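You operate a simulated robot arm through the tools that you are given. There is no shell and no other tool. Be economical: measure what you need, move in short steps, check, and stop when the job is done.

You are at the controls of a simulated robot arm. One attempt, no reset.

JOB
Plug the printer in, run one head clean and switch it off again.
Fine: plug in before you switch on. Where these are worked on the way, their far stop is far enough and under half their travel is too little: switch of the printer.

It is judged by the outcome, as a careful person would: the job done as asked, and still so three seconds after it is handed in. It fails if anything else is knocked over, pushed out of place, dropped, spilled or broken.

ROBOT AND FRAMES
A 7-joint arm with a two-finger parallel gripper, fixed in place. Base frame: the origin is at the foot of the arm, x ahead of it, y to its left, z up; the work surface is at about z = 0.746. Readings come in m, degrees, newtons and seconds.
Its first joint turns from -149.0 to 149.0 degrees. Payload 3.5 kg.
The tool frame sits at the grasp point between the pads (the TCP): z along the fingers, y along the line on which they close. The tips reach 0.023 m beyond it. The gripper opens to 0.094 m. The fingers are 0.038 m wide and 0.01 m thick; the gripper's body (0.054 by 0.096 m) begins 0.039 m behind the TCP.
Orientation is told as [roll, pitch, yaw] about the base's x, y, z axes, in that order, counted from this pose: with the fingers straight down and closing along the base's y, the tool's x points along the base's -x, its y along +y and its z along -z.

CONTROLS
- The arm moves only by the tool apply_moves. Its argument "targets" is a list of rows, each a list of 7 numbers: the shift along the tool's x, y, z in m, then the turn, a rotation vector about the tool's x, y, z in degrees, then the opening, from 0 (shut) to 1 (fully open). In form: [[x, y, z, ax, ay, az, gripper], ...]. A call has 1 to 10 rows; each row is the pose to reach, as a shift and turn from the pose commanded when the call began, along the tool's axes at that moment. A row lasts 0.2 s, in which the tool goes at most 0.05 m and 8.6 degrees; a call with a longer step from one row to the next is refused whole, and so is a gripper value outside its range. Where a pose cannot be reached the arm comes as near as it can. A force on the tool above 40 N (or 10 N above the force at the start of the call, whichever is more), or a blocked arm, ends the call early, and 0.2 s more pass. Each finger travels about 0.153 m/s and halts on what it meets, pressing with about 25 N; the grip force reading is that of the motor and also rises with nothing between the fingers. The clock runs only during rows and for 0.2 s after the last one: add rows that repeat a pose to give the fingers time. It gives the time, the measured TCP pose, the force on the tool (base axes), the opening and the grip force at its end, in the units of the frame above (readings bear some noise), with the torque about the TCP (base axes, N m) and any sound that the robot's microphone picked up.
- Cameras (640 x 400 px; columns grow to the right, rows downward): "scene" is fixed at [0.3986, 0.6516, 1.6201]; the picture's right is [-0.80, -0.60, 0.00], its down [-0.25, 0.33, -0.91] and it looks along [0.55, -0.73, -0.41] (base axes); focal length 347 px, centre (320, 200). "wrist" rides on the gripper at [0.086, 0.016, -0.074] in the tool frame; the picture's right is [-0.18, 0.98, 0.00], its down [-0.58, -0.11, -0.81] and it looks along [-0.79, -0.15, 0.59] (tool axes); focal length 243 px, centre (320, 200). There is no depth. A picture from a camera that has moved, and an enlarged one, comes with that camera's place and axes in the base frame and with its lens.
- capture(camera): a new picture of that camera. The clock stands still meanwhile.
- close_up(camera, box): a new picture of the part [left, top, right, bottom] of that camera's present view, enlarged. The clock stands still meanwhile.
- sign_off(): hands the job in; it is judged then, once.

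Go step by step. Nothing tells you positions but the pictures and the camera data: compare them with the known pose of the tool, close in by small moves and look again before you grip or let go. The budget is 120 turns and 84 pictures, counting those below and the enlarged ones. Unless the task says otherwise, let go and move clear before handing in, and close with one line.

The tools are called after "Request:" by a JSON object that holds its "api" and its "payload". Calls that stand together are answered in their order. apply_moves: Moves the arm, as the interface text tells. Its arguments: {"type":"object","properties":{"targets":{"type":"array"}},"required":["targets"]} The other tools are called the same way: capture (camera) takes a picture; close_up (camera, box) takes an enlarged picture of a part of a camera's view; sign_off () hands the job in.

At the start:

```text
time: 0.0
tcp_pos: [1.0014, -0.4491, 1.1372]
tool_rot: [0.0, 0.0, 0.0]
contact_force: [0.5, -0.8, 0.1]
wrist_torque: [-0.02, 0.0, -0.01]
finger_gap: 0.094
grasp_force: 0.0
```

scene: 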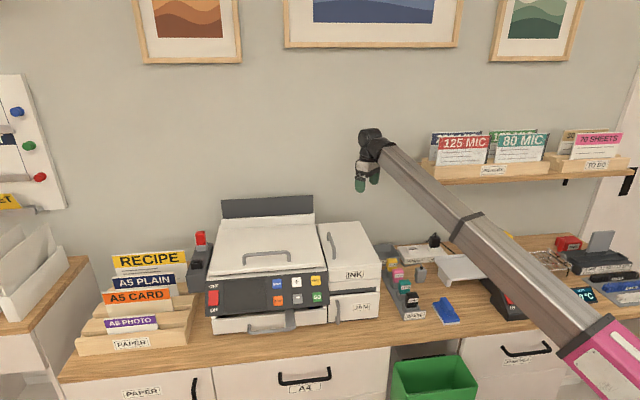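
wrist: 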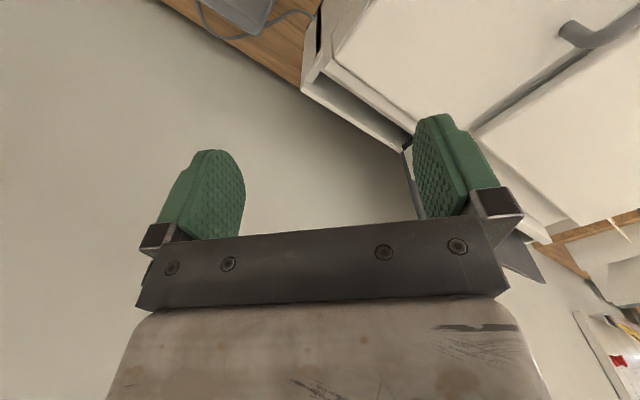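

I see a printer with a control panel, an ink box, and something red on a grey block left of the printer. I'll look closer at the printer and the surroundings.

Request:
{"api": "close_up", "payload": {"camera": "scene", "box": [180, 190, 400, 340]}}

Request:
{"api": "close_up", "payload": {"camera": "scene", "box": [370, 220, 640, 340]}}

Request:
{"api": "close_up", "payload": {"camera": "scene", "box": [200, 265, 340, 340]}}

Request:
{"api": "close_up", "payload": {"camera": "scene", "box": [160, 220, 240, 300]}}

```text
2.67 times, centred on (290, 265) of scene
camera zoom: at [0.3986, 0.6516, 1.6201], right [-0.8, -0.6, 0.0], down [-0.25, 0.33, -0.91], along [0.55, -0.73, -0.41], focal length 924 px, centre (400, 27)
```

zoom: 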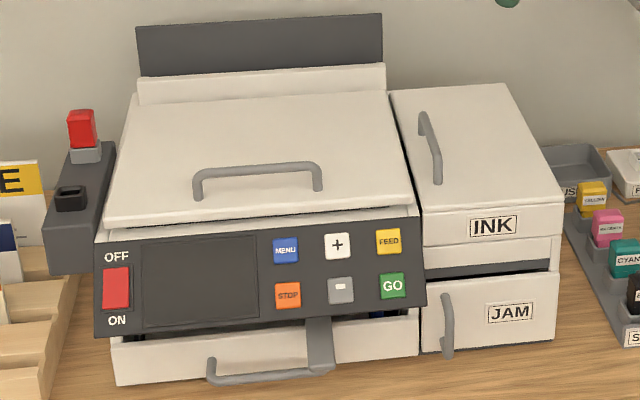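

```text
2.37 times, centred on (505, 280) of scene
camera zoom: at [0.3986, 0.6516, 1.6201], right [-0.8, -0.6, 0.0], down [-0.25, 0.33, -0.91], along [0.55, -0.73, -0.41], focal length 822 px, centre (-118, 10)
```

zoom: 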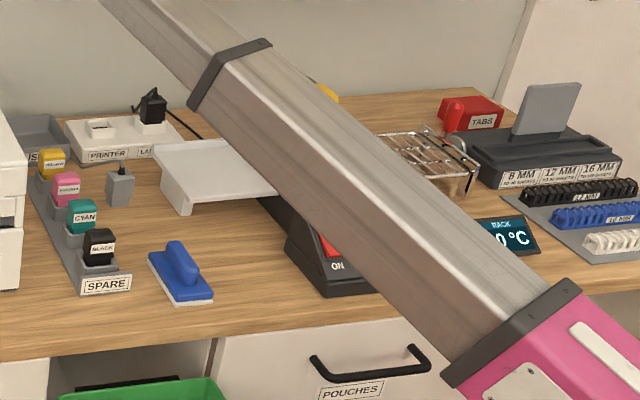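

```text
4.57 times, centred on (270, 302) of scene
camera zoom: at [0.3986, 0.6516, 1.6201], right [-0.8, -0.6, 0.0], down [-0.25, 0.33, -0.91], along [0.55, -0.73, -0.41], focal length 1584 px, centre (549, -269)
```

zoom: 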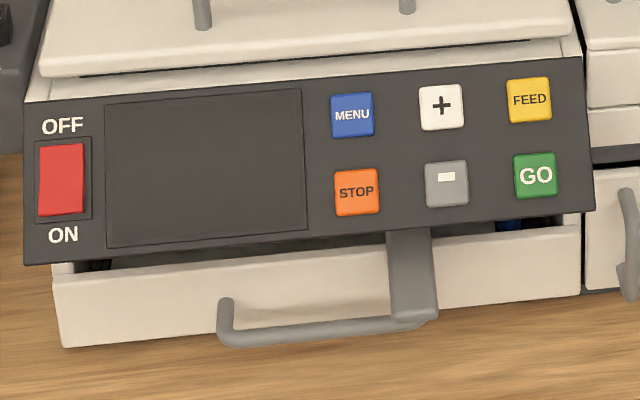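

```text
5.00 times, centred on (200, 260) of scene
camera zoom: at [0.3986, 0.6516, 1.6201], right [-0.8, -0.6, 0.0], down [-0.25, 0.33, -0.91], along [0.55, -0.73, -0.41], focal length 1733 px, centre (920, -100)
```

zoom: 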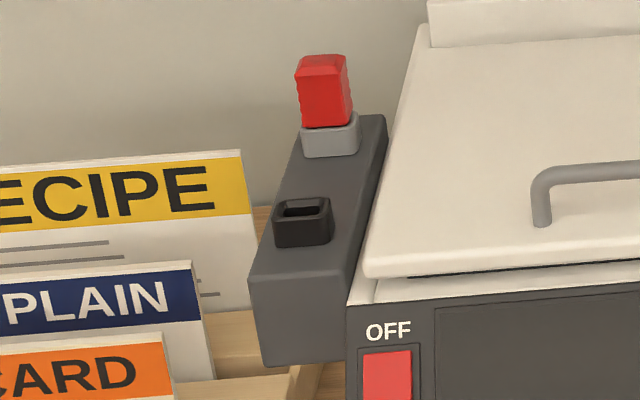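

There are two plug candidates: a red-topped piece left of the printer and a grey one near the strip labelled PRINTER. I'll zoom in on the strip and the surroundings.

Request:
{"api": "close_up", "payload": {"camera": "scene", "box": [370, 225, 480, 295]}}

Request:
{"api": "close_up", "payload": {"camera": "scene", "box": [380, 235, 430, 285]}}

```text
5.71 times, centred on (425, 260) of scene
camera zoom: at [0.3986, 0.6516, 1.6201], right [-0.8, -0.6, 0.0], down [-0.25, 0.33, -0.91], along [0.55, -0.73, -0.41], focal length 1980 px, centre (-280, -143)
```

zoom: 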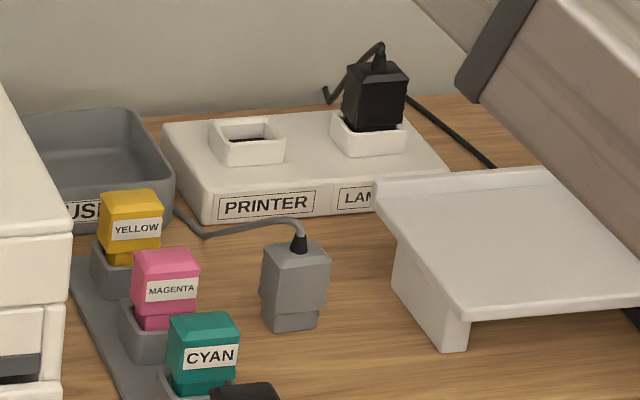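

```text
8.00 times, centred on (405, 260) of scene
camera zoom: at [0.3986, 0.6516, 1.6201], right [-0.8, -0.6, 0.0], down [-0.25, 0.33, -0.91], along [0.55, -0.73, -0.41], focal length 2773 px, centre (-360, -280)
```

zoom: 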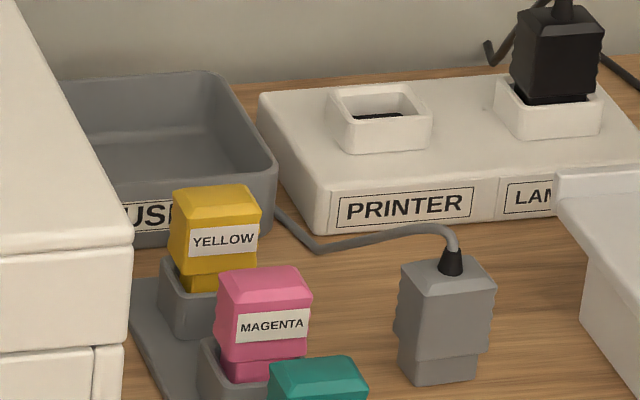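

The grey corded plug belongs in the strip's PRINTER socket. There may be instructions for the head clean on cards or boards, so I'll look for them.

Request:
{"api": "close_up", "payload": {"camera": "scene", "box": [70, 240, 210, 355]}}

Request:
{"api": "close_up", "payload": {"camera": "scene", "box": [0, 60, 80, 220]}}

Request:
{"api": "close_up", "payload": {"camera": "scene", "box": [420, 120, 640, 190]}}

```text
3.48 times, centred on (140, 298) of scene
camera zoom: at [0.3986, 0.6516, 1.6201], right [-0.8, -0.6, 0.0], down [-0.25, 0.33, -0.91], along [0.55, -0.73, -0.41], focal length 1206 px, centre (946, -139)
```

zoom: 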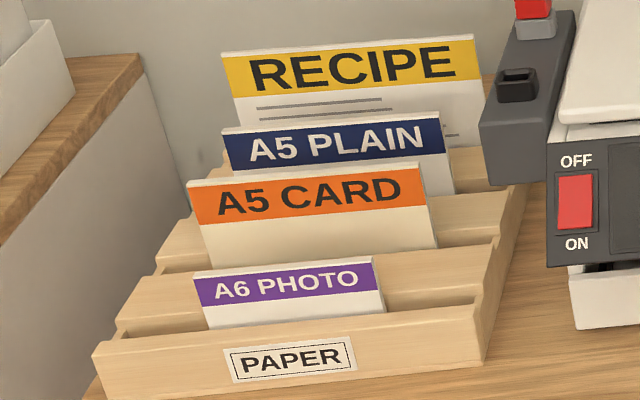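

```text
2.50 times, centred on (40, 140) of scene
camera zoom: at [0.3986, 0.6516, 1.6201], right [-0.8, -0.6, 0.0], down [-0.25, 0.33, -0.91], along [0.55, -0.73, -0.41], focal length 866 px, centre (1020, 350)
```

zoom: 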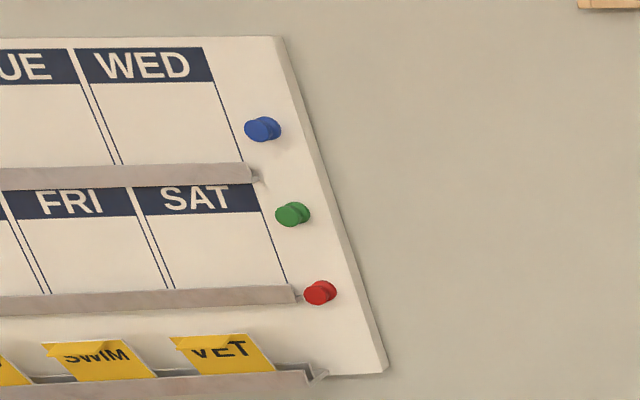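

```text
2.91 times, centred on (530, 155) of scene
camera zoom: at [0.3986, 0.6516, 1.6201], right [-0.8, -0.6, 0.0], down [-0.25, 0.33, -0.91], along [0.55, -0.73, -0.41], focal length 1008 px, centre (-291, 331)
```

zoom: 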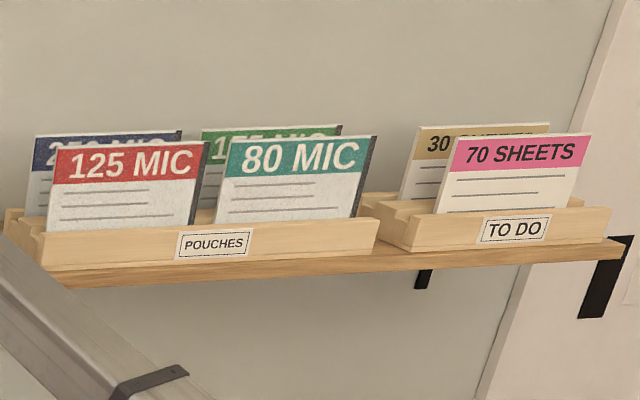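

No instructions are posted, so the menu should show the clean function. The counter runs at 45° to the base. I'll first bring the tool back in front of the plug, yawed −45°.

Request:
{"api": "apply_moves", "payload": {"targets": [[0.037, 0.003, 0.01, 0, 0, 5.625, 1], [0.074, 0.006, 0.02, 0, 0, 11.25, 1], [0.111, 0.009, 0.03, 0, 0, 16.875, 1], [0.148, 0.012, 0.04, 0, 0, 22.5, 1], [0.185, 0.015, 0.05, 0, 0, 28.125, 1], [0.222, 0.018, 0.06, 0, 0, 33.75, 1], [0.259, 0.021, 0.07, 0, 0, 39.375, 1], [0.294, 0.025, 0.08, 0, 0, 45, 1]]}}

```text
time: 1.8
tcp_pos: [0.7076, -0.4211, 1.0559]
tool_rot: [0.0, 0.0, -45.1]
contact_force: [-0.2, -0.7, -0.2]
wrist_torque: [0.02, -0.02, -0.02]
finger_gap: 0.0939
grasp_force: 0.0
```

Tool is yawed to match the counter. I'll look with the wrist camera from here.

Request:
{"api": "capture", "payload": {"camera": "wrist"}}

Request:
{"api": "capture", "payload": {"camera": "scene"}}

```text
72 pictures are left
camera wrist: at [0.6573, -0.3492, 1.131], right [0.83, 0.56, 0.0], down [0.33, -0.49, 0.81], along [0.45, -0.67, -0.59], focal length 243 px, centre (320, 200)
```

wrist: 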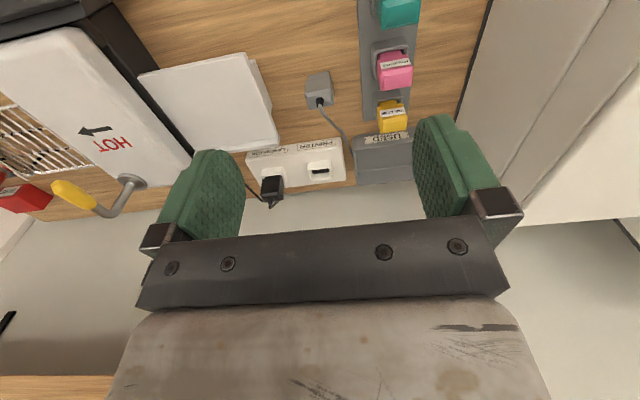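

```text
71 pictures are left
```

scene: 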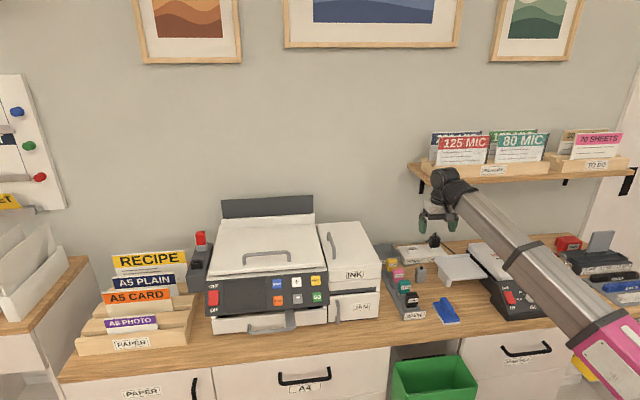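

The wrist view agrees with the scene: plug at about (0.767, −0.510), socket at about (0.859, −0.648). I'll zoom in for orientation and sizes.

Request:
{"api": "close_up", "payload": {"camera": "wrist", "box": [230, 50, 430, 220]}}

Request:
{"api": "close_up", "payload": {"camera": "scene", "box": [395, 235, 445, 285]}}

```text
2.35 times, centred on (330, 135) of wrist
camera zoom: at [0.6573, -0.3492, 1.131], right [0.83, 0.56, 0.0], down [0.33, -0.49, 0.81], along [0.45, -0.67, -0.59], focal length 571 px, centre (296, 353)
```

zoom: 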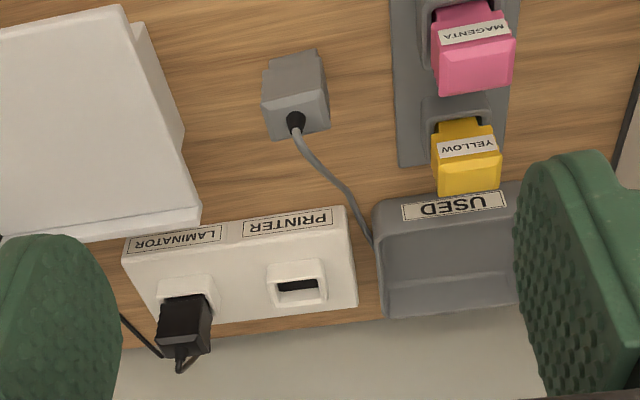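

```text
8.00 times, centred on (420, 260) of scene
camera zoom: at [0.3986, 0.6516, 1.6201], right [-0.8, -0.6, 0.0], down [-0.25, 0.33, -0.91], along [0.55, -0.73, -0.41], focal length 2773 px, centre (-480, -280)
```

zoom: 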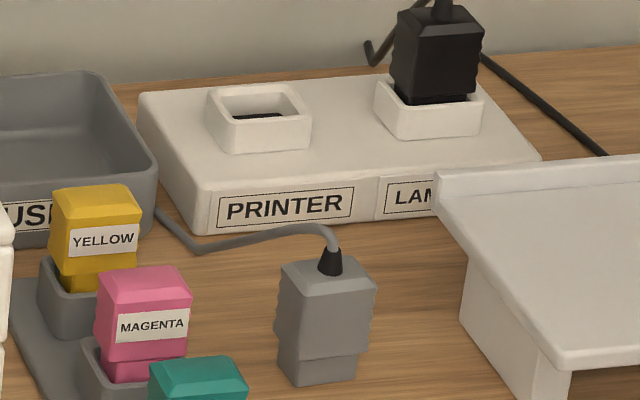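

Plug sits at depth s≈0.906, lateral w≈0.180 (45° frame), with its top at about z 0.80. I'll tilt the tool 35° outward and move to a standoff on the approach line with a partial opening.

Request:
{"api": "apply_moves", "payload": {"targets": [[-0.0045, -0.0046, 0.028, 0, -7, 0, 0.75], [-0.009, -0.0092, 0.056, 0, -14, 0, 0.75], [-0.0135, -0.0138, 0.084, 0, -21, 0, 0.75], [-0.018, -0.0184, 0.112, 0, -28, 0, 0.75], [-0.0225, -0.0229, 0.14, 0, -35, 0, 0.75]]}}

Request:
{"api": "capture", "payload": {"camera": "wrist"}}

Request:
{"api": "close_up", "payload": {"camera": "scene", "box": [370, 190, 490, 300]}}

```text
time: 3.0
tcp_pos: [0.7065, -0.4546, 0.9144]
tool_rot: [0.1, -35.1, -44.9]
contact_force: [-0.3, -0.5, 0.0]
wrist_torque: [-0.02, 0.0, 0.0]
finger_gap: 0.0703
grasp_force: 0.0
```

```text
68 pictures are left
camera wrist: at [0.6363, -0.3634, 0.9266], right [0.8, 0.59, 0.11], down [-0.07, -0.09, 0.99], along [0.59, -0.8, -0.03], focal length 243 px, centre (320, 200)
```

wrist: 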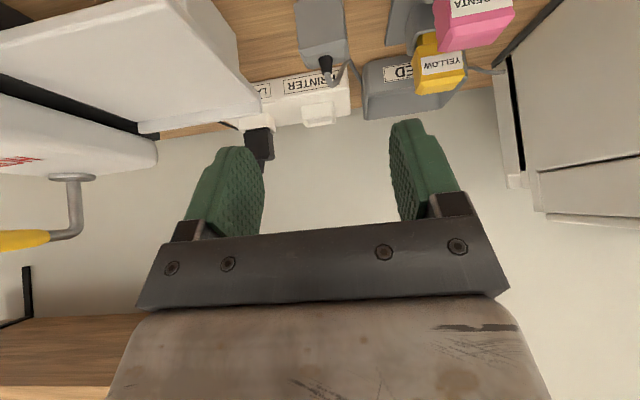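

```text
3.64 times, centred on (430, 245) of scene
camera zoom: at [0.3986, 0.6516, 1.6201], right [-0.8, -0.6, 0.0], down [-0.25, 0.33, -0.91], along [0.55, -0.73, -0.41], focal length 1260 px, centre (-80, 36)
```

zoom: 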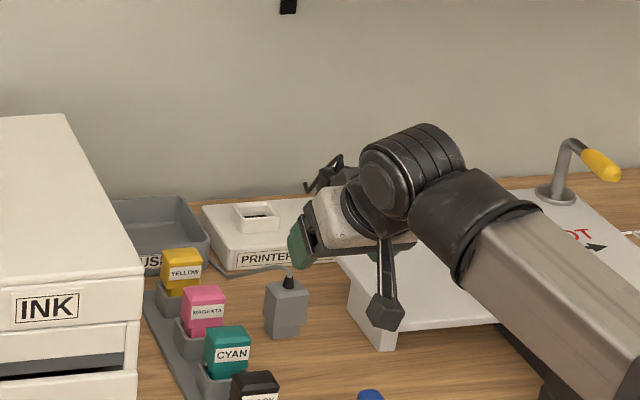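

Aligned on the plug. Advancing along the tool axis most of the way, then checking.

Request:
{"api": "apply_moves", "payload": {"targets": [[0, 0.001, 0.03, 0, 0, 0, 0.75], [0, 0.002, 0.06, 0, 0, 0, 0.75], [0, 0.002, 0.09, 0, 0, 0, 0.75], [0, 0.002, 0.11, 0, 0, 0, 0.75]]}}

Request:
{"api": "close_up", "payload": {"camera": "wrist", "box": [170, 0, 490, 220]}}

Request:
{"api": "close_up", "payload": {"camera": "scene", "box": [380, 220, 460, 290]}}

```text
time: 4.0
tcp_pos: [0.7546, -0.5003, 0.8295]
tool_rot: [0.0, -35.0, -45.0]
contact_force: [0.0, 0.1, -0.6]
wrist_torque: [-0.01, 0.01, 0.01]
finger_gap: 0.0704
grasp_force: 0.1
```

```text
1.82 times, centred on (330, 110) of wrist
camera zoom: at [0.6842, -0.4074, 0.8406], right [0.8, 0.59, 0.11], down [-0.07, -0.09, 0.99], along [0.59, -0.8, -0.03], focal length 441 px, centre (302, 364)
```

zoom: 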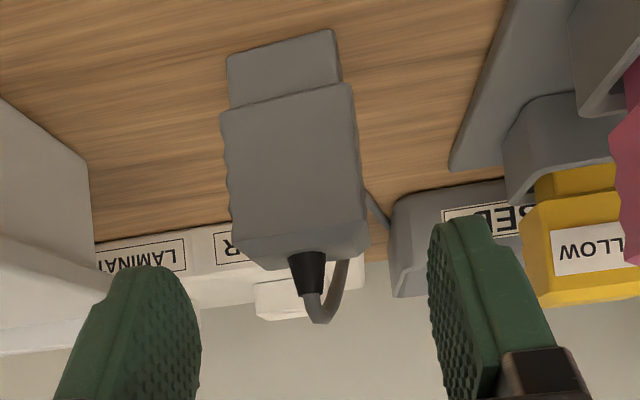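

```text
5.71 times, centred on (420, 255) of scene
camera zoom: at [0.3986, 0.6516, 1.6201], right [-0.8, -0.6, 0.0], down [-0.25, 0.33, -0.91], along [0.55, -0.73, -0.41], focal length 1980 px, centre (-251, -114)
```

zoom: 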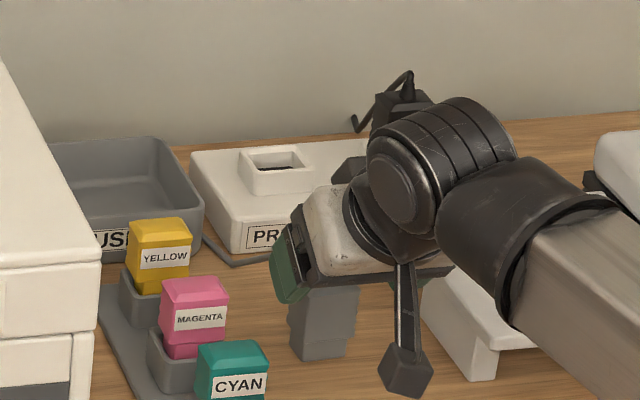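

Well centred. Completing the approach, then closing on the plug.

Request:
{"api": "apply_moves", "payload": {"targets": [[0.003, -0.001, 0.02, 0, 0, 0, 0.75], [0.0054, -0.001, 0.0405, 0, 0, 0, 0.75], [0.0054, -0.001, 0.0405, 0, 0, 0, 0.75]]}}

Request:
{"api": "capture", "payload": {"camera": "wrist"}}

```text
time: 4.8
tcp_pos: [0.7655, -0.5149, 0.7926]
tool_rot: [0.0, -35.0, -45.0]
contact_force: [-0.8, 0.0, 0.8]
wrist_torque: [0.0, -0.02, 0.0]
finger_gap: 0.0704
grasp_force: 0.1
```

```text
64 pictures are left
camera wrist: at [0.6947, -0.4225, 0.8052], right [0.8, 0.59, 0.11], down [-0.07, -0.09, 0.99], along [0.59, -0.8, -0.03], focal length 243 px, centre (320, 200)
```

wrist: 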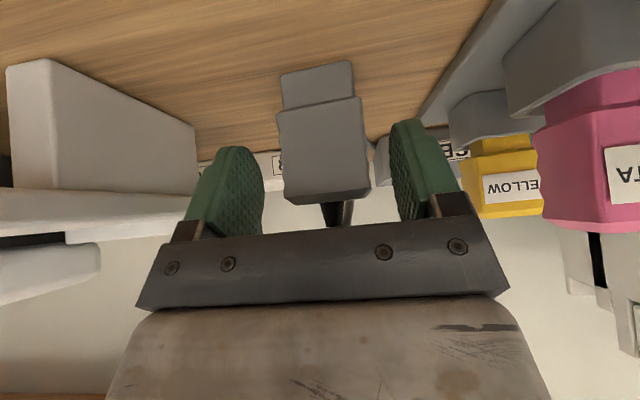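

Plug is between the pads; closing.

Request:
{"api": "apply_moves", "payload": {"targets": [[0, 0, 0, 0, 0, 0, 0.55], [0, 0, 0, 0, 0, 0, 0.4], [0, 0, 0, 0, 0, 0, 0.3], [0, 0, 0, 0, 0, 0, 0.3]]}}

Request:
{"api": "capture", "payload": {"camera": "wrist"}}

```text
time: 5.8
tcp_pos: [0.7647, -0.5141, 0.7942]
tool_rot: [-0.1, -34.9, -44.9]
contact_force: [-0.3, -0.5, 0.2]
wrist_torque: [0.01, 0.0, -0.01]
finger_gap: 0.0394
grasp_force: 24.9
```

```text
63 pictures are left
camera wrist: at [0.6947, -0.4223, 0.8054], right [0.8, 0.59, 0.11], down [-0.07, -0.09, 0.99], along [0.59, -0.8, -0.03], focal length 243 px, centre (320, 200)
```

wrist: 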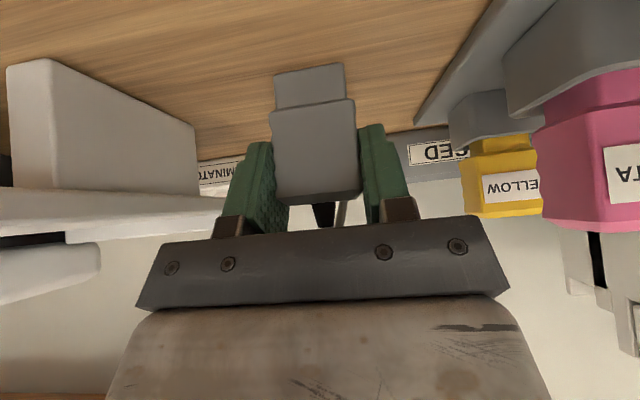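

Gripped at 39 mm. Lifting straight up.

Request:
{"api": "apply_moves", "payload": {"targets": [[-0.0115, 0, -0.0164, 0, 0, 0, 0.3], [-0.0287, 0, -0.041, 0, 0, 0, 0.3], [-0.0459, 0, -0.0655, 0, 0, 0, 0.3], [-0.0459, 0, -0.0655, 0, 0, 0, 0.3]]}}

Request:
{"api": "capture", "payload": {"camera": "wrist"}}

Request:
{"api": "close_up", "payload": {"camera": "scene", "box": [380, 210, 480, 290]}}

```text
time: 6.8
tcp_pos: [0.7656, -0.5133, 0.8711]
tool_rot: [0.0, -35.0, -45.0]
contact_force: [-0.2, -0.2, -1.0]
wrist_torque: [0.01, 0.02, 0.0]
finger_gap: 0.0394
grasp_force: 25.0
```

```text
62 pictures are left
camera wrist: at [0.6959, -0.421, 0.8837], right [0.8, 0.59, 0.11], down [-0.07, -0.09, 0.99], along [0.59, -0.8, -0.03], focal length 243 px, centre (320, 200)
```

wrist: 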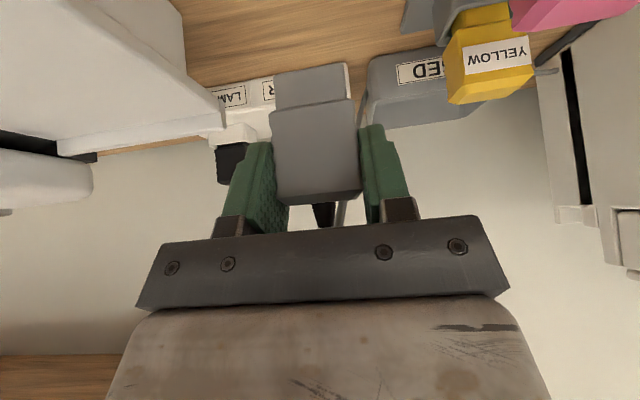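

```text
5.00 times, centred on (430, 250) of scene
camera zoom: at [0.3986, 0.6516, 1.6201], right [-0.8, -0.6, 0.0], down [-0.25, 0.33, -0.91], along [0.55, -0.73, -0.41], focal length 1733 px, centre (-230, -50)
```

zoom: 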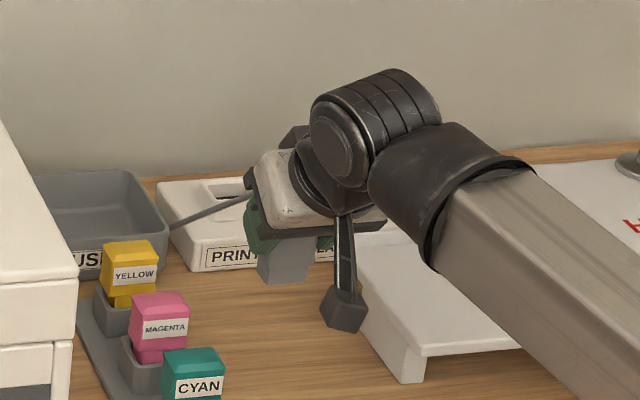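

Triangulating both cameras: socket top at (0.865, −0.652, 0.792), plug centre about 0.164 short of it in depth and 0.027 to the left. Moving over the socket at height.

Request:
{"api": "apply_moves", "payload": {"targets": [[-0.0223, -0.0045, 0.0156, 0, 0, 0, 0.3], [-0.0446, -0.009, 0.0313, 0, 0, 0, 0.3], [-0.067, -0.0135, 0.0469, 0, 0, 0, 0.3], [-0.0893, -0.018, 0.0625, 0, 0, 0, 0.3], [-0.1116, -0.0225, 0.0782, 0, 0, 0, 0.3], [-0.1339, -0.027, 0.0938, 0, 0, 0, 0.3], [-0.1339, -0.027, 0.0938, 0, 0, 0, 0.3]]}}

Request:
{"api": "close_up", "payload": {"camera": "wrist", "box": [200, 0, 440, 220]}}

Request:
{"api": "close_up", "payload": {"camera": "scene", "box": [385, 205, 445, 275]}}

```text
time: 8.4
tcp_pos: [0.8609, -0.6474, 0.8731]
tool_rot: [0.0, -35.0, -45.0]
contact_force: [0.5, 0.0, -0.4]
wrist_torque: [0.03, -0.01, -0.02]
finger_gap: 0.0394
grasp_force: 25.2
```

```text
1.82 times, centred on (320, 110) of wrist
camera zoom: at [0.7917, -0.556, 0.8846], right [0.8, 0.59, 0.11], down [-0.07, -0.09, 0.99], along [0.59, -0.8, -0.03], focal length 441 px, centre (320, 364)
```

zoom: 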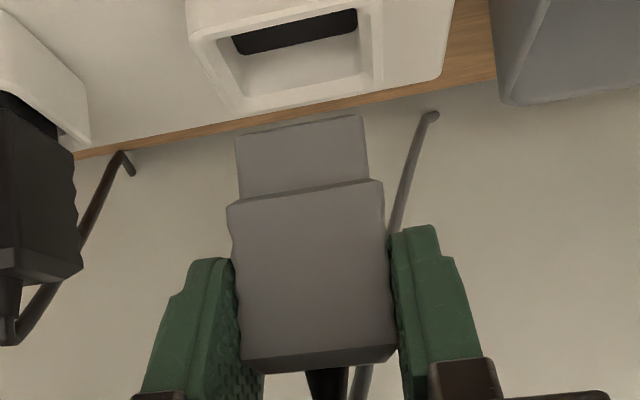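

```text
5.71 times, centred on (415, 240) of scene
camera zoom: at [0.3986, 0.6516, 1.6201], right [-0.8, -0.6, 0.0], down [-0.25, 0.33, -0.91], along [0.55, -0.73, -0.41], focal length 1980 px, centre (-223, -29)
```

zoom: 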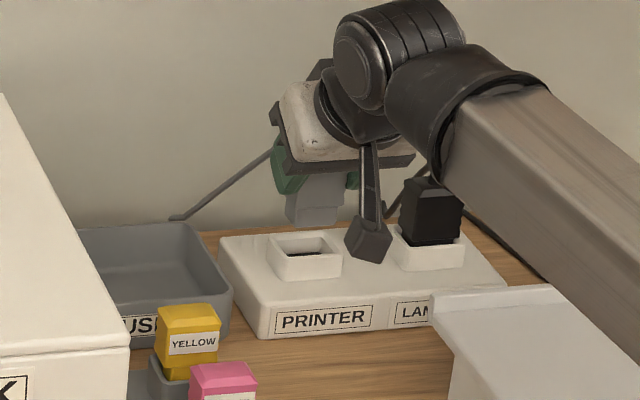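

Nicely over the socket. Descending 22 mm with 3 mm further in depth, then comparing tip and opening directly.

Request:
{"api": "apply_moves", "payload": {"targets": [[0.005, 0, 0.01, 0, 0, 0, 0.3], [0.0102, 0, 0.0197, 0, 0, 0, 0.3], [0.0102, 0, 0.0197, 0, 0, 0, 0.3]]}}

Request:
{"api": "close_up", "payload": {"camera": "wrist", "box": [240, 0, 400, 110]}}

Request:
{"api": "close_up", "payload": {"camera": "scene", "box": [395, 220, 435, 270]}}

```text
time: 9.2
tcp_pos: [0.8637, -0.6504, 0.8513]
tool_rot: [0.0, -35.0, -45.0]
contact_force: [0.7, 0.7, -1.2]
wrist_torque: [-0.02, 0.0, -0.03]
finger_gap: 0.0396
grasp_force: 24.8
```

```text
3.64 times, centred on (320, 55) of wrist
camera zoom: at [0.7952, -0.558, 0.8625], right [0.8, 0.59, 0.11], down [-0.07, -0.09, 0.99], along [0.59, -0.8, -0.03], focal length 882 px, centre (320, 727)
```

zoom: 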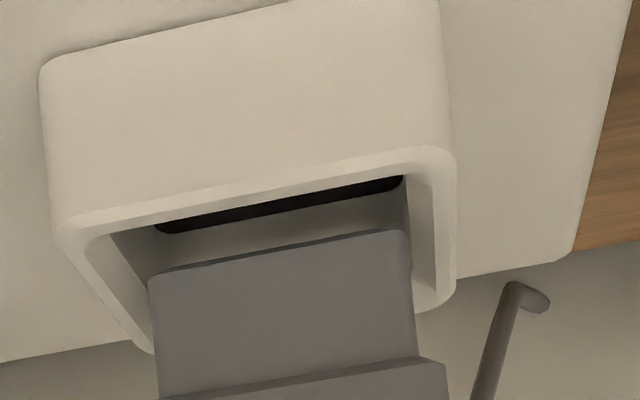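

```text
8.00 times, centred on (415, 245) of scene
camera zoom: at [0.3986, 0.6516, 1.6201], right [-0.8, -0.6, 0.0], down [-0.25, 0.33, -0.91], along [0.55, -0.73, -0.41], focal length 2773 px, centre (-440, -160)
```

zoom: 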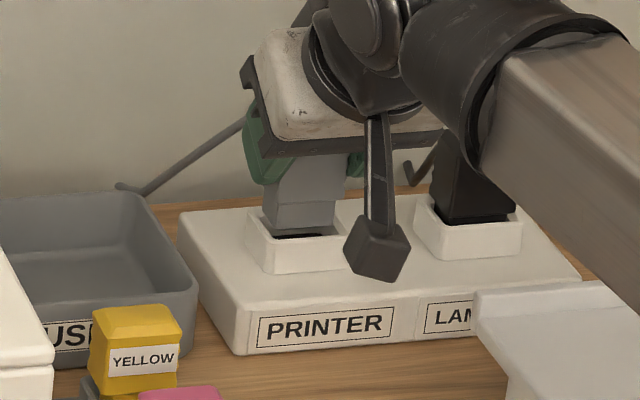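

Tip is hanging just over the opening. I'll zoom in harder from the scene camera for the depth alignment.

Request:
{"api": "close_up", "payload": {"camera": "scene", "box": [423, 244, 441, 256]}}

Request:
{"api": "close_up", "payload": {"camera": "wrist", "box": [255, 30, 345, 90]}}

```text
16.00 times, centred on (432, 250) of scene
camera zoom: at [0.3986, 0.6516, 1.6201], right [-0.8, -0.6, 0.0], down [-0.25, 0.33, -0.91], along [0.55, -0.73, -0.41], focal length 5545 px, centre (-1472, -600)
```

zoom: 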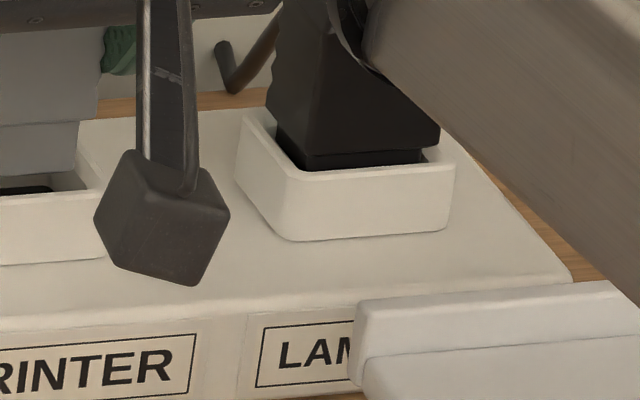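

```text
6.67 times, centred on (300, 60) of wrist
camera zoom: at [0.7952, -0.558, 0.8625], right [0.8, 0.59, 0.11], down [-0.07, -0.09, 0.99], along [0.59, -0.8, -0.03], focal length 1618 px, centre (453, 1133)
```

zoom: 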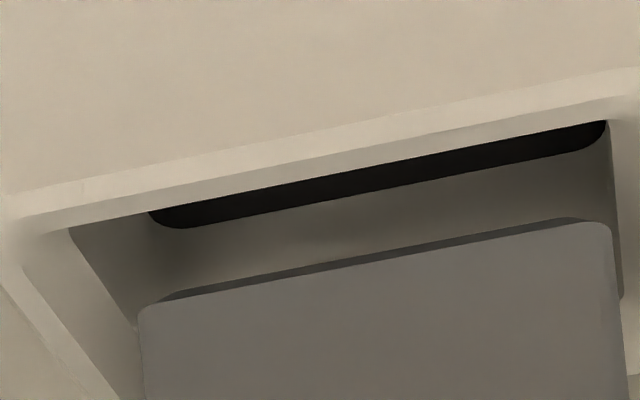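

Request:
{"api": "close_up", "payload": {"camera": "scene", "box": [407, 238, 428, 252]}}

```text
16.00 times, centred on (418, 245) of scene
camera zoom: at [0.3986, 0.6516, 1.6201], right [-0.8, -0.6, 0.0], down [-0.25, 0.33, -0.91], along [0.55, -0.73, -0.41], focal length 5545 px, centre (-1240, -520)
```

zoom: 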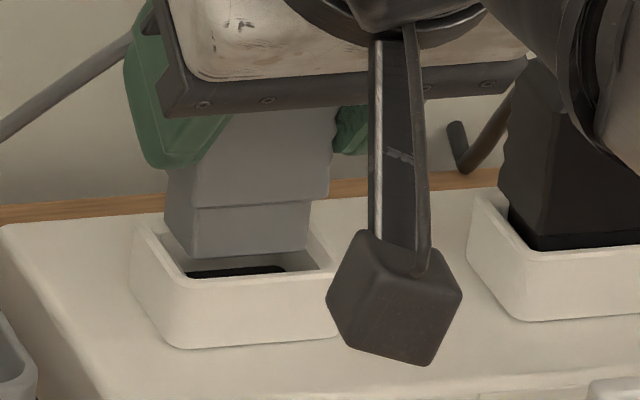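

The plug's yaw matches; it needs a shift of about 1.7 mm to the right, and the tip is about 4 mm above the rim. Correcting and lowering 8 mm.

Request:
{"api": "apply_moves", "payload": {"targets": [[0, -0.0017, 0, 0, 0, 0, 0.3], [0.0015, -0.0017, 0.0022, 0, 0, 0, 0.3], [0.003, -0.0017, 0.0044, 0, 0, 0, 0.3], [0.0046, -0.0017, 0.0066, 0, 0, 0, 0.3]]}}

Request:
{"api": "close_up", "payload": {"camera": "scene", "box": [407, 238, 428, 252]}}

Request:
{"api": "close_up", "payload": {"camera": "wrist", "box": [240, 0, 400, 110]}}

```text
time: 10.2
tcp_pos: [0.863, -0.6517, 0.8424]
tool_rot: [0.1, -35.0, -44.9]
contact_force: [-1.5, 0.0, -0.3]
wrist_torque: [0.07, 0.07, 0.0]
finger_gap: 0.0396
grasp_force: 24.9
```

```text
16.00 times, centred on (418, 245) of scene
camera zoom: at [0.3986, 0.6516, 1.6201], right [-0.8, -0.6, 0.0], down [-0.25, 0.33, -0.91], along [0.55, -0.73, -0.41], focal length 5545 px, centre (-1240, -520)
```

zoom: 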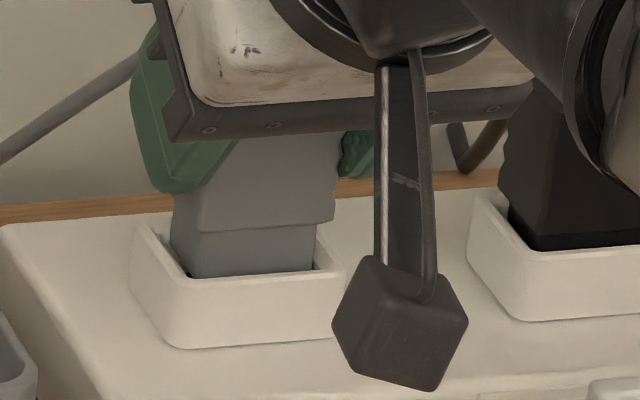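

```text
3.64 times, centred on (320, 55) of wrist
camera zoom: at [0.7934, -0.5599, 0.8546], right [0.8, 0.59, 0.11], down [-0.07, -0.09, 0.99], along [0.59, -0.8, -0.03], focal length 882 px, centre (320, 727)
```

zoom: 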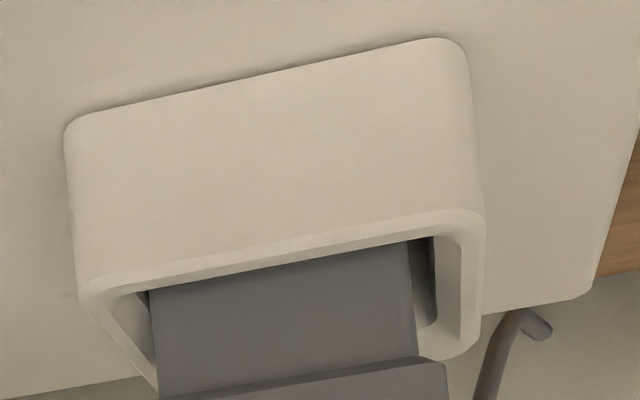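

The tip is inside the opening with no force. Continuing down 7 mm with a slight recentre.

Request:
{"api": "apply_moves", "payload": {"targets": [[0, 0.0006, 0, 0, 0, 0, 0.3], [0.0014, 0.0006, 0.002, 0, 0, 0, 0.3], [0.0028, 0.0006, 0.004, 0, 0, 0, 0.3], [0.004, 0.0006, 0.0057, 0, 0, 0, 0.3]]}}

Request:
{"api": "close_up", "payload": {"camera": "scene", "box": [407, 238, 428, 252]}}

```text
time: 11.2
tcp_pos: [0.8629, -0.6519, 0.835]
tool_rot: [0.0, -35.1, -45.0]
contact_force: [-1.9, -2.9, 9.1]
wrist_torque: [0.38, 0.33, 0.05]
finger_gap: 0.0393
grasp_force: 25.3
```

```text
16.00 times, centred on (418, 245) of scene
camera zoom: at [0.3986, 0.6516, 1.6201], right [-0.8, -0.6, 0.0], down [-0.25, 0.33, -0.91], along [0.55, -0.73, -0.41], focal length 5545 px, centre (-1240, -520)
```

zoom: 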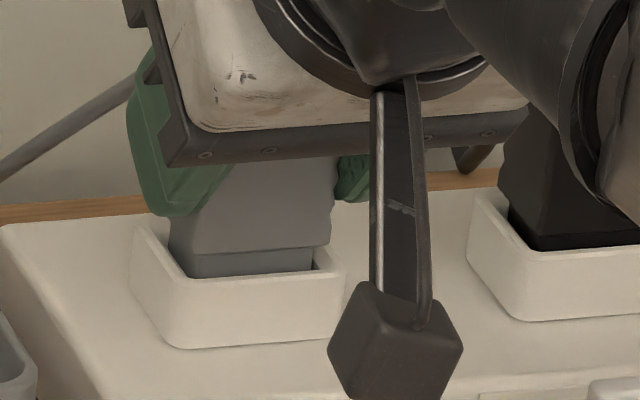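

About 9 N of insertion resistance and the depth looks nearly like the neighbour plug. Pressing a little further.

Request:
{"api": "apply_moves", "payload": {"targets": [[0.001, 0, 0.0014, 0, 0, 0, 0.3], [0.002, 0, 0.0028, 0, 0, 0, 0.3], [0.003, 0, 0.0042, 0, 0, 0, 0.3]]}}

Request:
{"api": "close_up", "payload": {"camera": "scene", "box": [407, 238, 428, 252]}}

Request:
{"api": "capture", "payload": {"camera": "scene"}}

```text
time: 12.0
tcp_pos: [0.8628, -0.6512, 0.8292]
tool_rot: [-0.1, -35.1, -44.9]
contact_force: [-5.2, -3.0, 24.4]
wrist_torque: [-0.04, -0.1, -0.02]
finger_gap: 0.0396
grasp_force: 24.8
```

```text
16.00 times, centred on (418, 245) of scene
camera zoom: at [0.3986, 0.6516, 1.6201], right [-0.8, -0.6, 0.0], down [-0.25, 0.33, -0.91], along [0.55, -0.73, -0.41], focal length 5545 px, centre (-1240, -520)
```

zoom: 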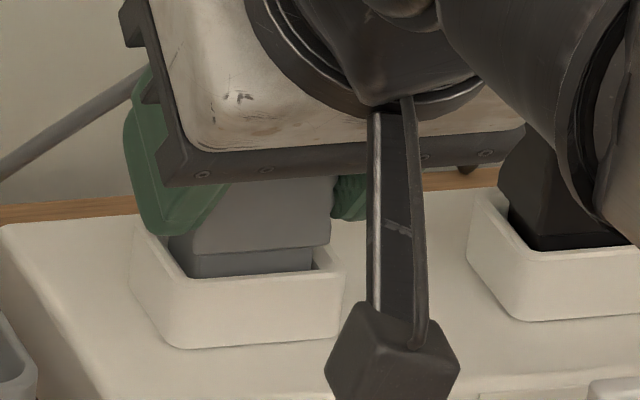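

```text
49 pictures are left
```

scene: 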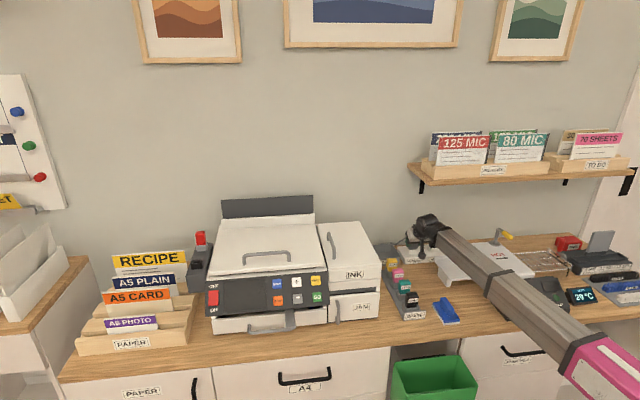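

The plug stopped while the fingers slid down it, so it may be bottomed. I'll compare its seating closely with the neighbour plug.

Request:
{"api": "close_up", "payload": {"camera": "scene", "box": [412, 244, 424, 251]}}

Request:
{"api": "close_up", "payload": {"camera": "scene", "box": [434, 241, 446, 248]}}

```text
16.00 times, centred on (418, 248) of scene
camera zoom: at [0.3986, 0.6516, 1.6201], right [-0.8, -0.6, 0.0], down [-0.25, 0.33, -0.91], along [0.55, -0.73, -0.41], focal length 5545 px, centre (-1248, -560)
```

zoom: 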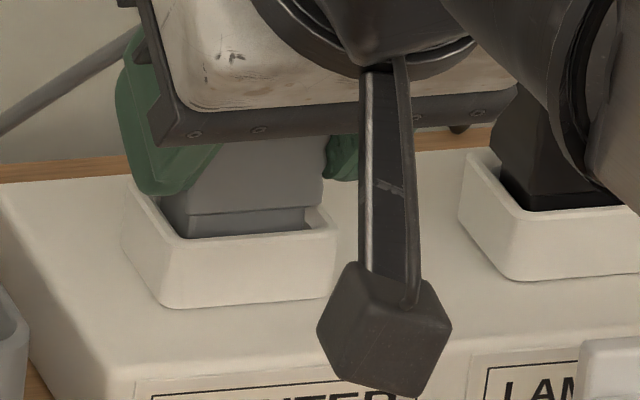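

```text
16.00 times, centred on (440, 244) of scene
camera zoom: at [0.3986, 0.6516, 1.6201], right [-0.8, -0.6, 0.0], down [-0.25, 0.33, -0.91], along [0.55, -0.73, -0.41], focal length 5545 px, centre (-1600, -512)
```

zoom: 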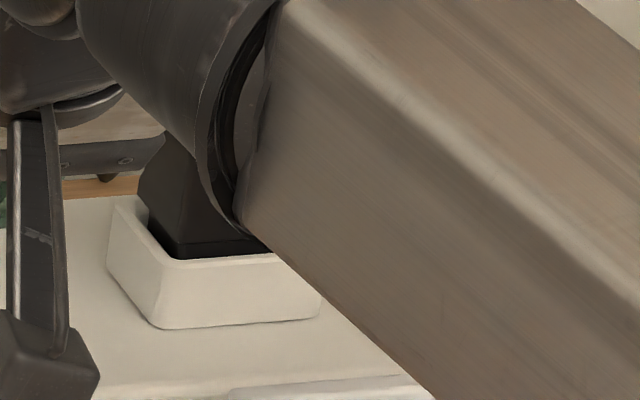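

Ours seems to sit 2–3 mm higher than the neighbour. Looking from the wrist camera for lateral clearance.

Request:
{"api": "close_up", "payload": {"camera": "wrist", "box": [240, 20, 400, 130]}}

```text
3.64 times, centred on (320, 75) of wrist
camera zoom: at [0.7935, -0.5592, 0.8412], right [0.8, 0.59, 0.11], down [-0.07, -0.09, 0.99], along [0.59, -0.8, -0.03], focal length 882 px, centre (320, 654)
```

zoom: 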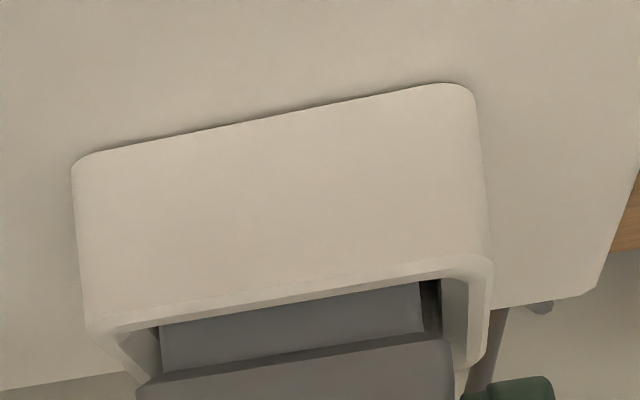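

It seems about 3 mm short of full seating and slightly to the right. I'll ease off, shift 1.5 mm left and press again.

Request:
{"api": "apply_moves", "payload": {"targets": [[-0.0012, 0, -0.0016, 0, 0, 0, 0.3], [-0.0012, 0.0008, -0.0016, 0, 0, 0, 0.3], [-0.0012, 0.0015, -0.0016, 0, 0, 0, 0.3], [-0.0006, 0.0015, -0.0008, 0, 0, 0, 0.3], [0, 0.0015, 0, 0, 0, 0, 0.3], [0.0006, 0.0015, 0.0008, 0, 0, 0, 0.3]]}}

Request:
{"api": "close_up", "payload": {"camera": "scene", "box": [412, 244, 424, 251]}}

```text
time: 13.4
tcp_pos: [0.863, -0.6517, 0.8301]
tool_rot: [-0.1, -35.0, -44.8]
contact_force: [-24.6, -9.6, 11.0]
wrist_torque: [0.38, 0.44, -0.15]
finger_gap: 0.0394
grasp_force: 24.9
```

```text
16.00 times, centred on (418, 248) of scene
camera zoom: at [0.3986, 0.6516, 1.6201], right [-0.8, -0.6, 0.0], down [-0.25, 0.33, -0.91], along [0.55, -0.73, -0.41], focal length 5545 px, centre (-1248, -560)
```

zoom: 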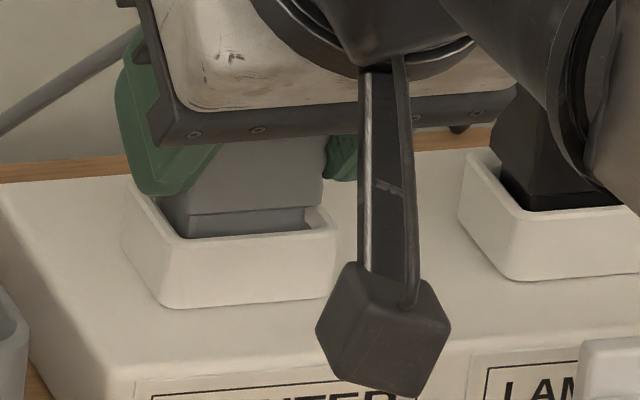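

Large lateral force with no motion means the tip is captive in the slot, and my lateral command was jamming it. Relaxing sideways and then pressing straight down.

Request:
{"api": "apply_moves", "payload": {"targets": [[0.0007, -0.001, -0.0005, 0, 0, 0, 0.3], [0.0007, -0.0021, -0.0005, 0, 0, 0, 0.3], [0.0007, -0.0021, -0.0005, 0, 0, 0, 0.3]]}}

```text
time: 14.2
tcp_pos: [0.8636, -0.6505, 0.8291]
tool_rot: [0.1, -35.1, -44.9]
contact_force: [-12.4, -6.4, 16.6]
wrist_torque: [0.14, 0.18, -0.08]
finger_gap: 0.0394
grasp_force: 25.5
```

Request:
{"api": "apply_moves", "payload": {"targets": [[0.0003, -0.0007, -0.0002, 0, 0, 0, 0.3], [0.0005, -0.0015, -0.0003, 0, 0, 0, 0.3], [0.0005, -0.0015, -0.0003, 0, 0, 0, 0.3]]}}

```text
time: 15.0
tcp_pos: [0.8626, -0.6524, 0.8294]
tool_rot: [0.2, -35.2, -45.0]
contact_force: [6.1, -13.3, 19.7]
wrist_torque: [-0.07, -0.11, 0.0]
finger_gap: 0.0397
grasp_force: 24.4
```

Request:
{"api": "apply_moves", "payload": {"targets": [[-0.0004, -0.0004, 0.0003, 0, 0, 0, 0.3], [0.0002, -0.0004, 0.0011, 0, 0, 0, 0.3], [0.0008, -0.0004, 0.0019, 0, 0, 0, 0.3], [0.0012, -0.0004, 0.0026, 0, 0, 0, 0.3]]}}

Request:
{"api": "close_up", "payload": {"camera": "scene", "box": [412, 244, 424, 251]}}

```text
time: 16.0
tcp_pos: [0.8623, -0.6503, 0.8263]
tool_rot: [0.1, -35.1, -45.1]
contact_force: [7.0, -0.1, 23.1]
wrist_torque: [0.07, -0.16, 0.0]
finger_gap: 0.0396
grasp_force: 24.8
```

```text
16.00 times, centred on (418, 248) of scene
camera zoom: at [0.3986, 0.6516, 1.6201], right [-0.8, -0.6, 0.0], down [-0.25, 0.33, -0.91], along [0.55, -0.73, -0.41], focal length 5545 px, centre (-1248, -560)
```

zoom: 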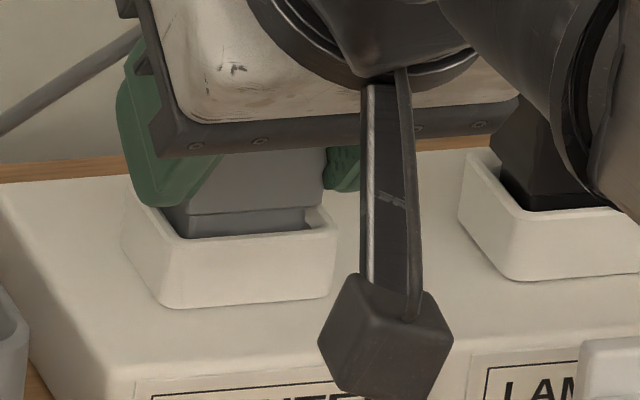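

The tip is captive on all sides and stops vertically, so it seems bottomed. I'll release, back off along the tool axis and compare with the neighbour plug.

Request:
{"api": "apply_moves", "payload": {"targets": [[0, 0, 0, 0, 0, 0, 0.45], [0, 0, 0, 0, 0, 0, 0.62], [0, 0, 0, 0, 0, 0, 0.62], [0, 0, -0.02, 0, 0, 0, 0.62], [0, 0, -0.05, 0, 0, 0, 0.62], [0, 0, -0.09, 0, 0, 0, 0.62], [0, 0, -0.13, 0, 0, 0, 0.62]]}}

Request:
{"api": "close_up", "payload": {"camera": "wrist", "box": [200, 0, 400, 140]}}

Request:
{"api": "close_up", "payload": {"camera": "scene", "box": [405, 228, 447, 255]}}

```text
time: 17.6
tcp_pos: [0.8085, -0.5997, 0.933]
tool_rot: [0.0, -35.0, -44.9]
contact_force: [0.1, -0.6, 0.1]
wrist_torque: [0.0, -0.03, 0.0]
finger_gap: 0.0581
grasp_force: 0.0
```

```text
2.86 times, centred on (300, 70) of wrist
camera zoom: at [0.739, -0.508, 0.9457], right [0.8, 0.59, 0.11], down [-0.07, -0.09, 0.99], along [0.59, -0.8, -0.03], focal length 693 px, centre (377, 571)
```

zoom: 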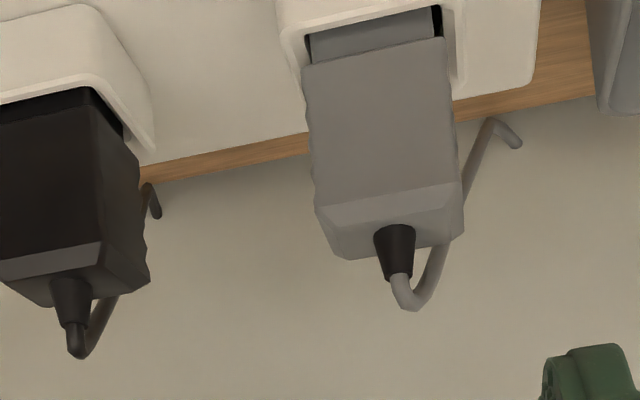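

```text
14.81 times, centred on (426, 242) of scene
camera zoom: at [0.3986, 0.6516, 1.6201], right [-0.8, -0.6, 0.0], down [-0.25, 0.33, -0.91], along [0.55, -0.73, -0.41], focal length 5134 px, centre (-1250, -415)
```

zoom: 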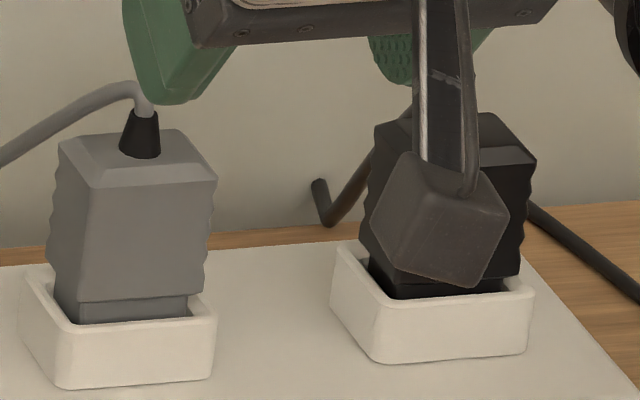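

The plug stands upright and in its socket, but about 2 mm prouder than the neighbour. I'll straddle the cord boot with nearly closed fingers and press on the plug top to make sure it's home.

Request:
{"api": "apply_moves", "payload": {"targets": [[0, 0.0024, 0, 0, 0, 0, 0.3], [-0.0131, 0.0024, 0.0247, 0, 0, 0, 0.19], [-0.0263, 0.0024, 0.0493, 0, 0, 0, 0.19], [-0.0394, 0.0024, 0.074, 0, 0, 0, 0.19], [-0.0394, 0.0024, 0.074, 0, 0, 0, 0.19]]}}

Request:
{"api": "close_up", "payload": {"camera": "scene", "box": [405, 220, 447, 250]}}

Request:
{"api": "capture", "payload": {"camera": "wrist"}}

```text
time: 18.8
tcp_pos: [0.8628, -0.6504, 0.8946]
tool_rot: [0.1, -35.0, -45.0]
contact_force: [0.7, 0.3, -1.1]
wrist_torque: [-0.02, 0.02, 0.01]
finger_gap: 0.018
grasp_force: 0.0
```

```text
13.33 times, centred on (426, 235) of scene
camera zoom: at [0.3986, 0.6516, 1.6201], right [-0.8, -0.6, 0.0], down [-0.25, 0.33, -0.91], along [0.55, -0.73, -0.41], focal length 4621 px, centre (-1093, -267)
```

zoom: 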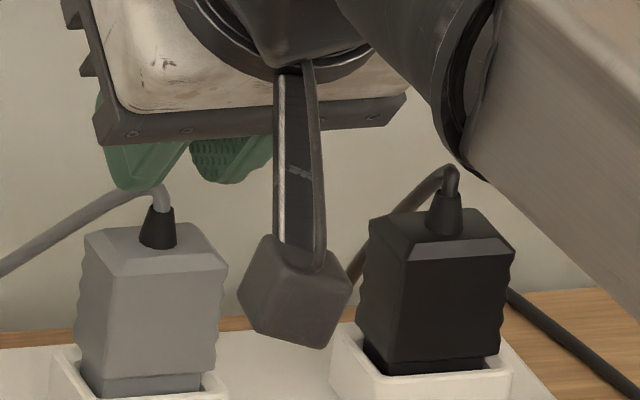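

```text
40 pictures are left
camera wrist: at [0.7926, -0.5583, 0.9063], right [0.8, 0.59, 0.11], down [-0.07, -0.09, 0.99], along [0.59, -0.8, -0.03], focal length 243 px, centre (320, 200)
```

wrist: 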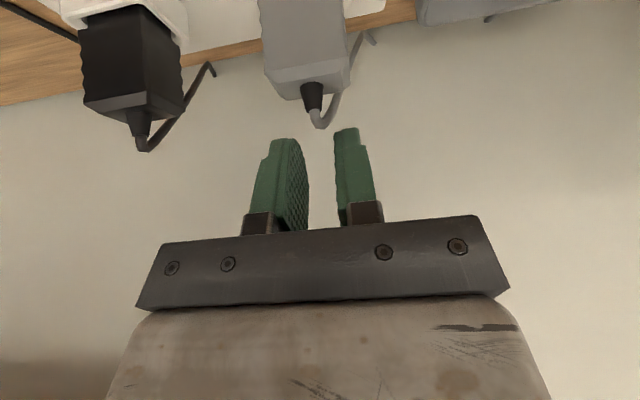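

Fingers straddle the boot. Lowering gently toward the plug top.

Request:
{"api": "apply_moves", "payload": {"targets": [[0.0023, 0, 0.0033, 0, 0, 0, 0.19], [0.0046, 0, 0.0066, 0, 0, 0, 0.19], [0.0069, 0, 0.0098, 0, 0, 0, 0.19], [0.0092, 0, 0.0131, 0, 0, 0, 0.19], [0.0115, 0, 0.0164, 0, 0, 0, 0.19]]}}

Request:
{"api": "close_up", "payload": {"camera": "scene", "box": [405, 225, 447, 255]}}

```text
time: 20.0
tcp_pos: [0.8637, -0.6522, 0.8757]
tool_rot: [0.1, -35.1, -45.0]
contact_force: [-0.2, 0.2, 2.1]
wrist_torque: [0.02, 0.01, -0.02]
finger_gap: 0.0179
grasp_force: 0.3
```

```text
13.33 times, centred on (426, 240) of scene
camera zoom: at [0.3986, 0.6516, 1.6201], right [-0.8, -0.6, 0.0], down [-0.25, 0.33, -0.91], along [0.55, -0.73, -0.41], focal length 4621 px, centre (-1093, -333)
```

zoom: 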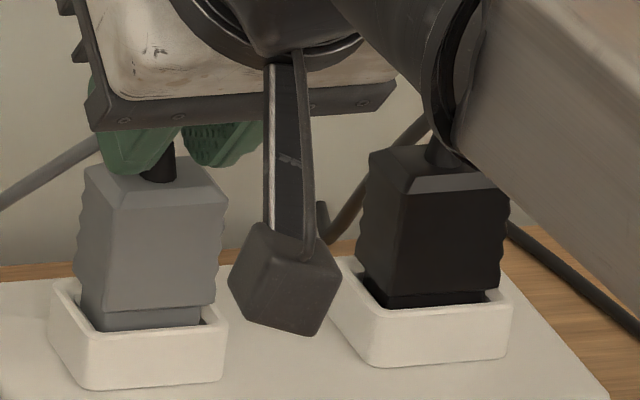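

Touching the top. Pressing gently further.

Request:
{"api": "apply_moves", "payload": {"targets": [[0.0006, 0, 0.0008, 0, 0, 0, 0.19], [0.0011, 0, 0.0016, 0, 0, 0, 0.19], [0.0017, 0, 0.0025, 0, 0, 0, 0.19], [0.0023, 0, 0.0033, 0, 0, 0, 0.19]]}}

Request:
{"api": "close_up", "payload": {"camera": "scene", "box": [405, 225, 447, 255]}}

```text
time: 21.0
tcp_pos: [0.8629, -0.6505, 0.8744]
tool_rot: [0.0, -35.4, -44.9]
contact_force: [-3.1, 2.2, 11.5]
wrist_torque: [0.09, 0.06, 0.0]
finger_gap: 0.018
grasp_force: 0.1
stopped in row 4: the force on the tool passed its limit at 42 N (the readings are from after the stop); the commanded pose is now the measured one
```

```text
13.33 times, centred on (426, 240) of scene
camera zoom: at [0.3986, 0.6516, 1.6201], right [-0.8, -0.6, 0.0], down [-0.25, 0.33, -0.91], along [0.55, -0.73, -0.41], focal length 4621 px, centre (-1093, -333)
```

zoom: 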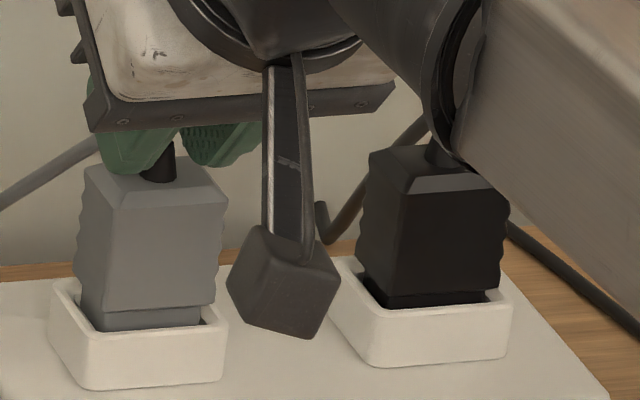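

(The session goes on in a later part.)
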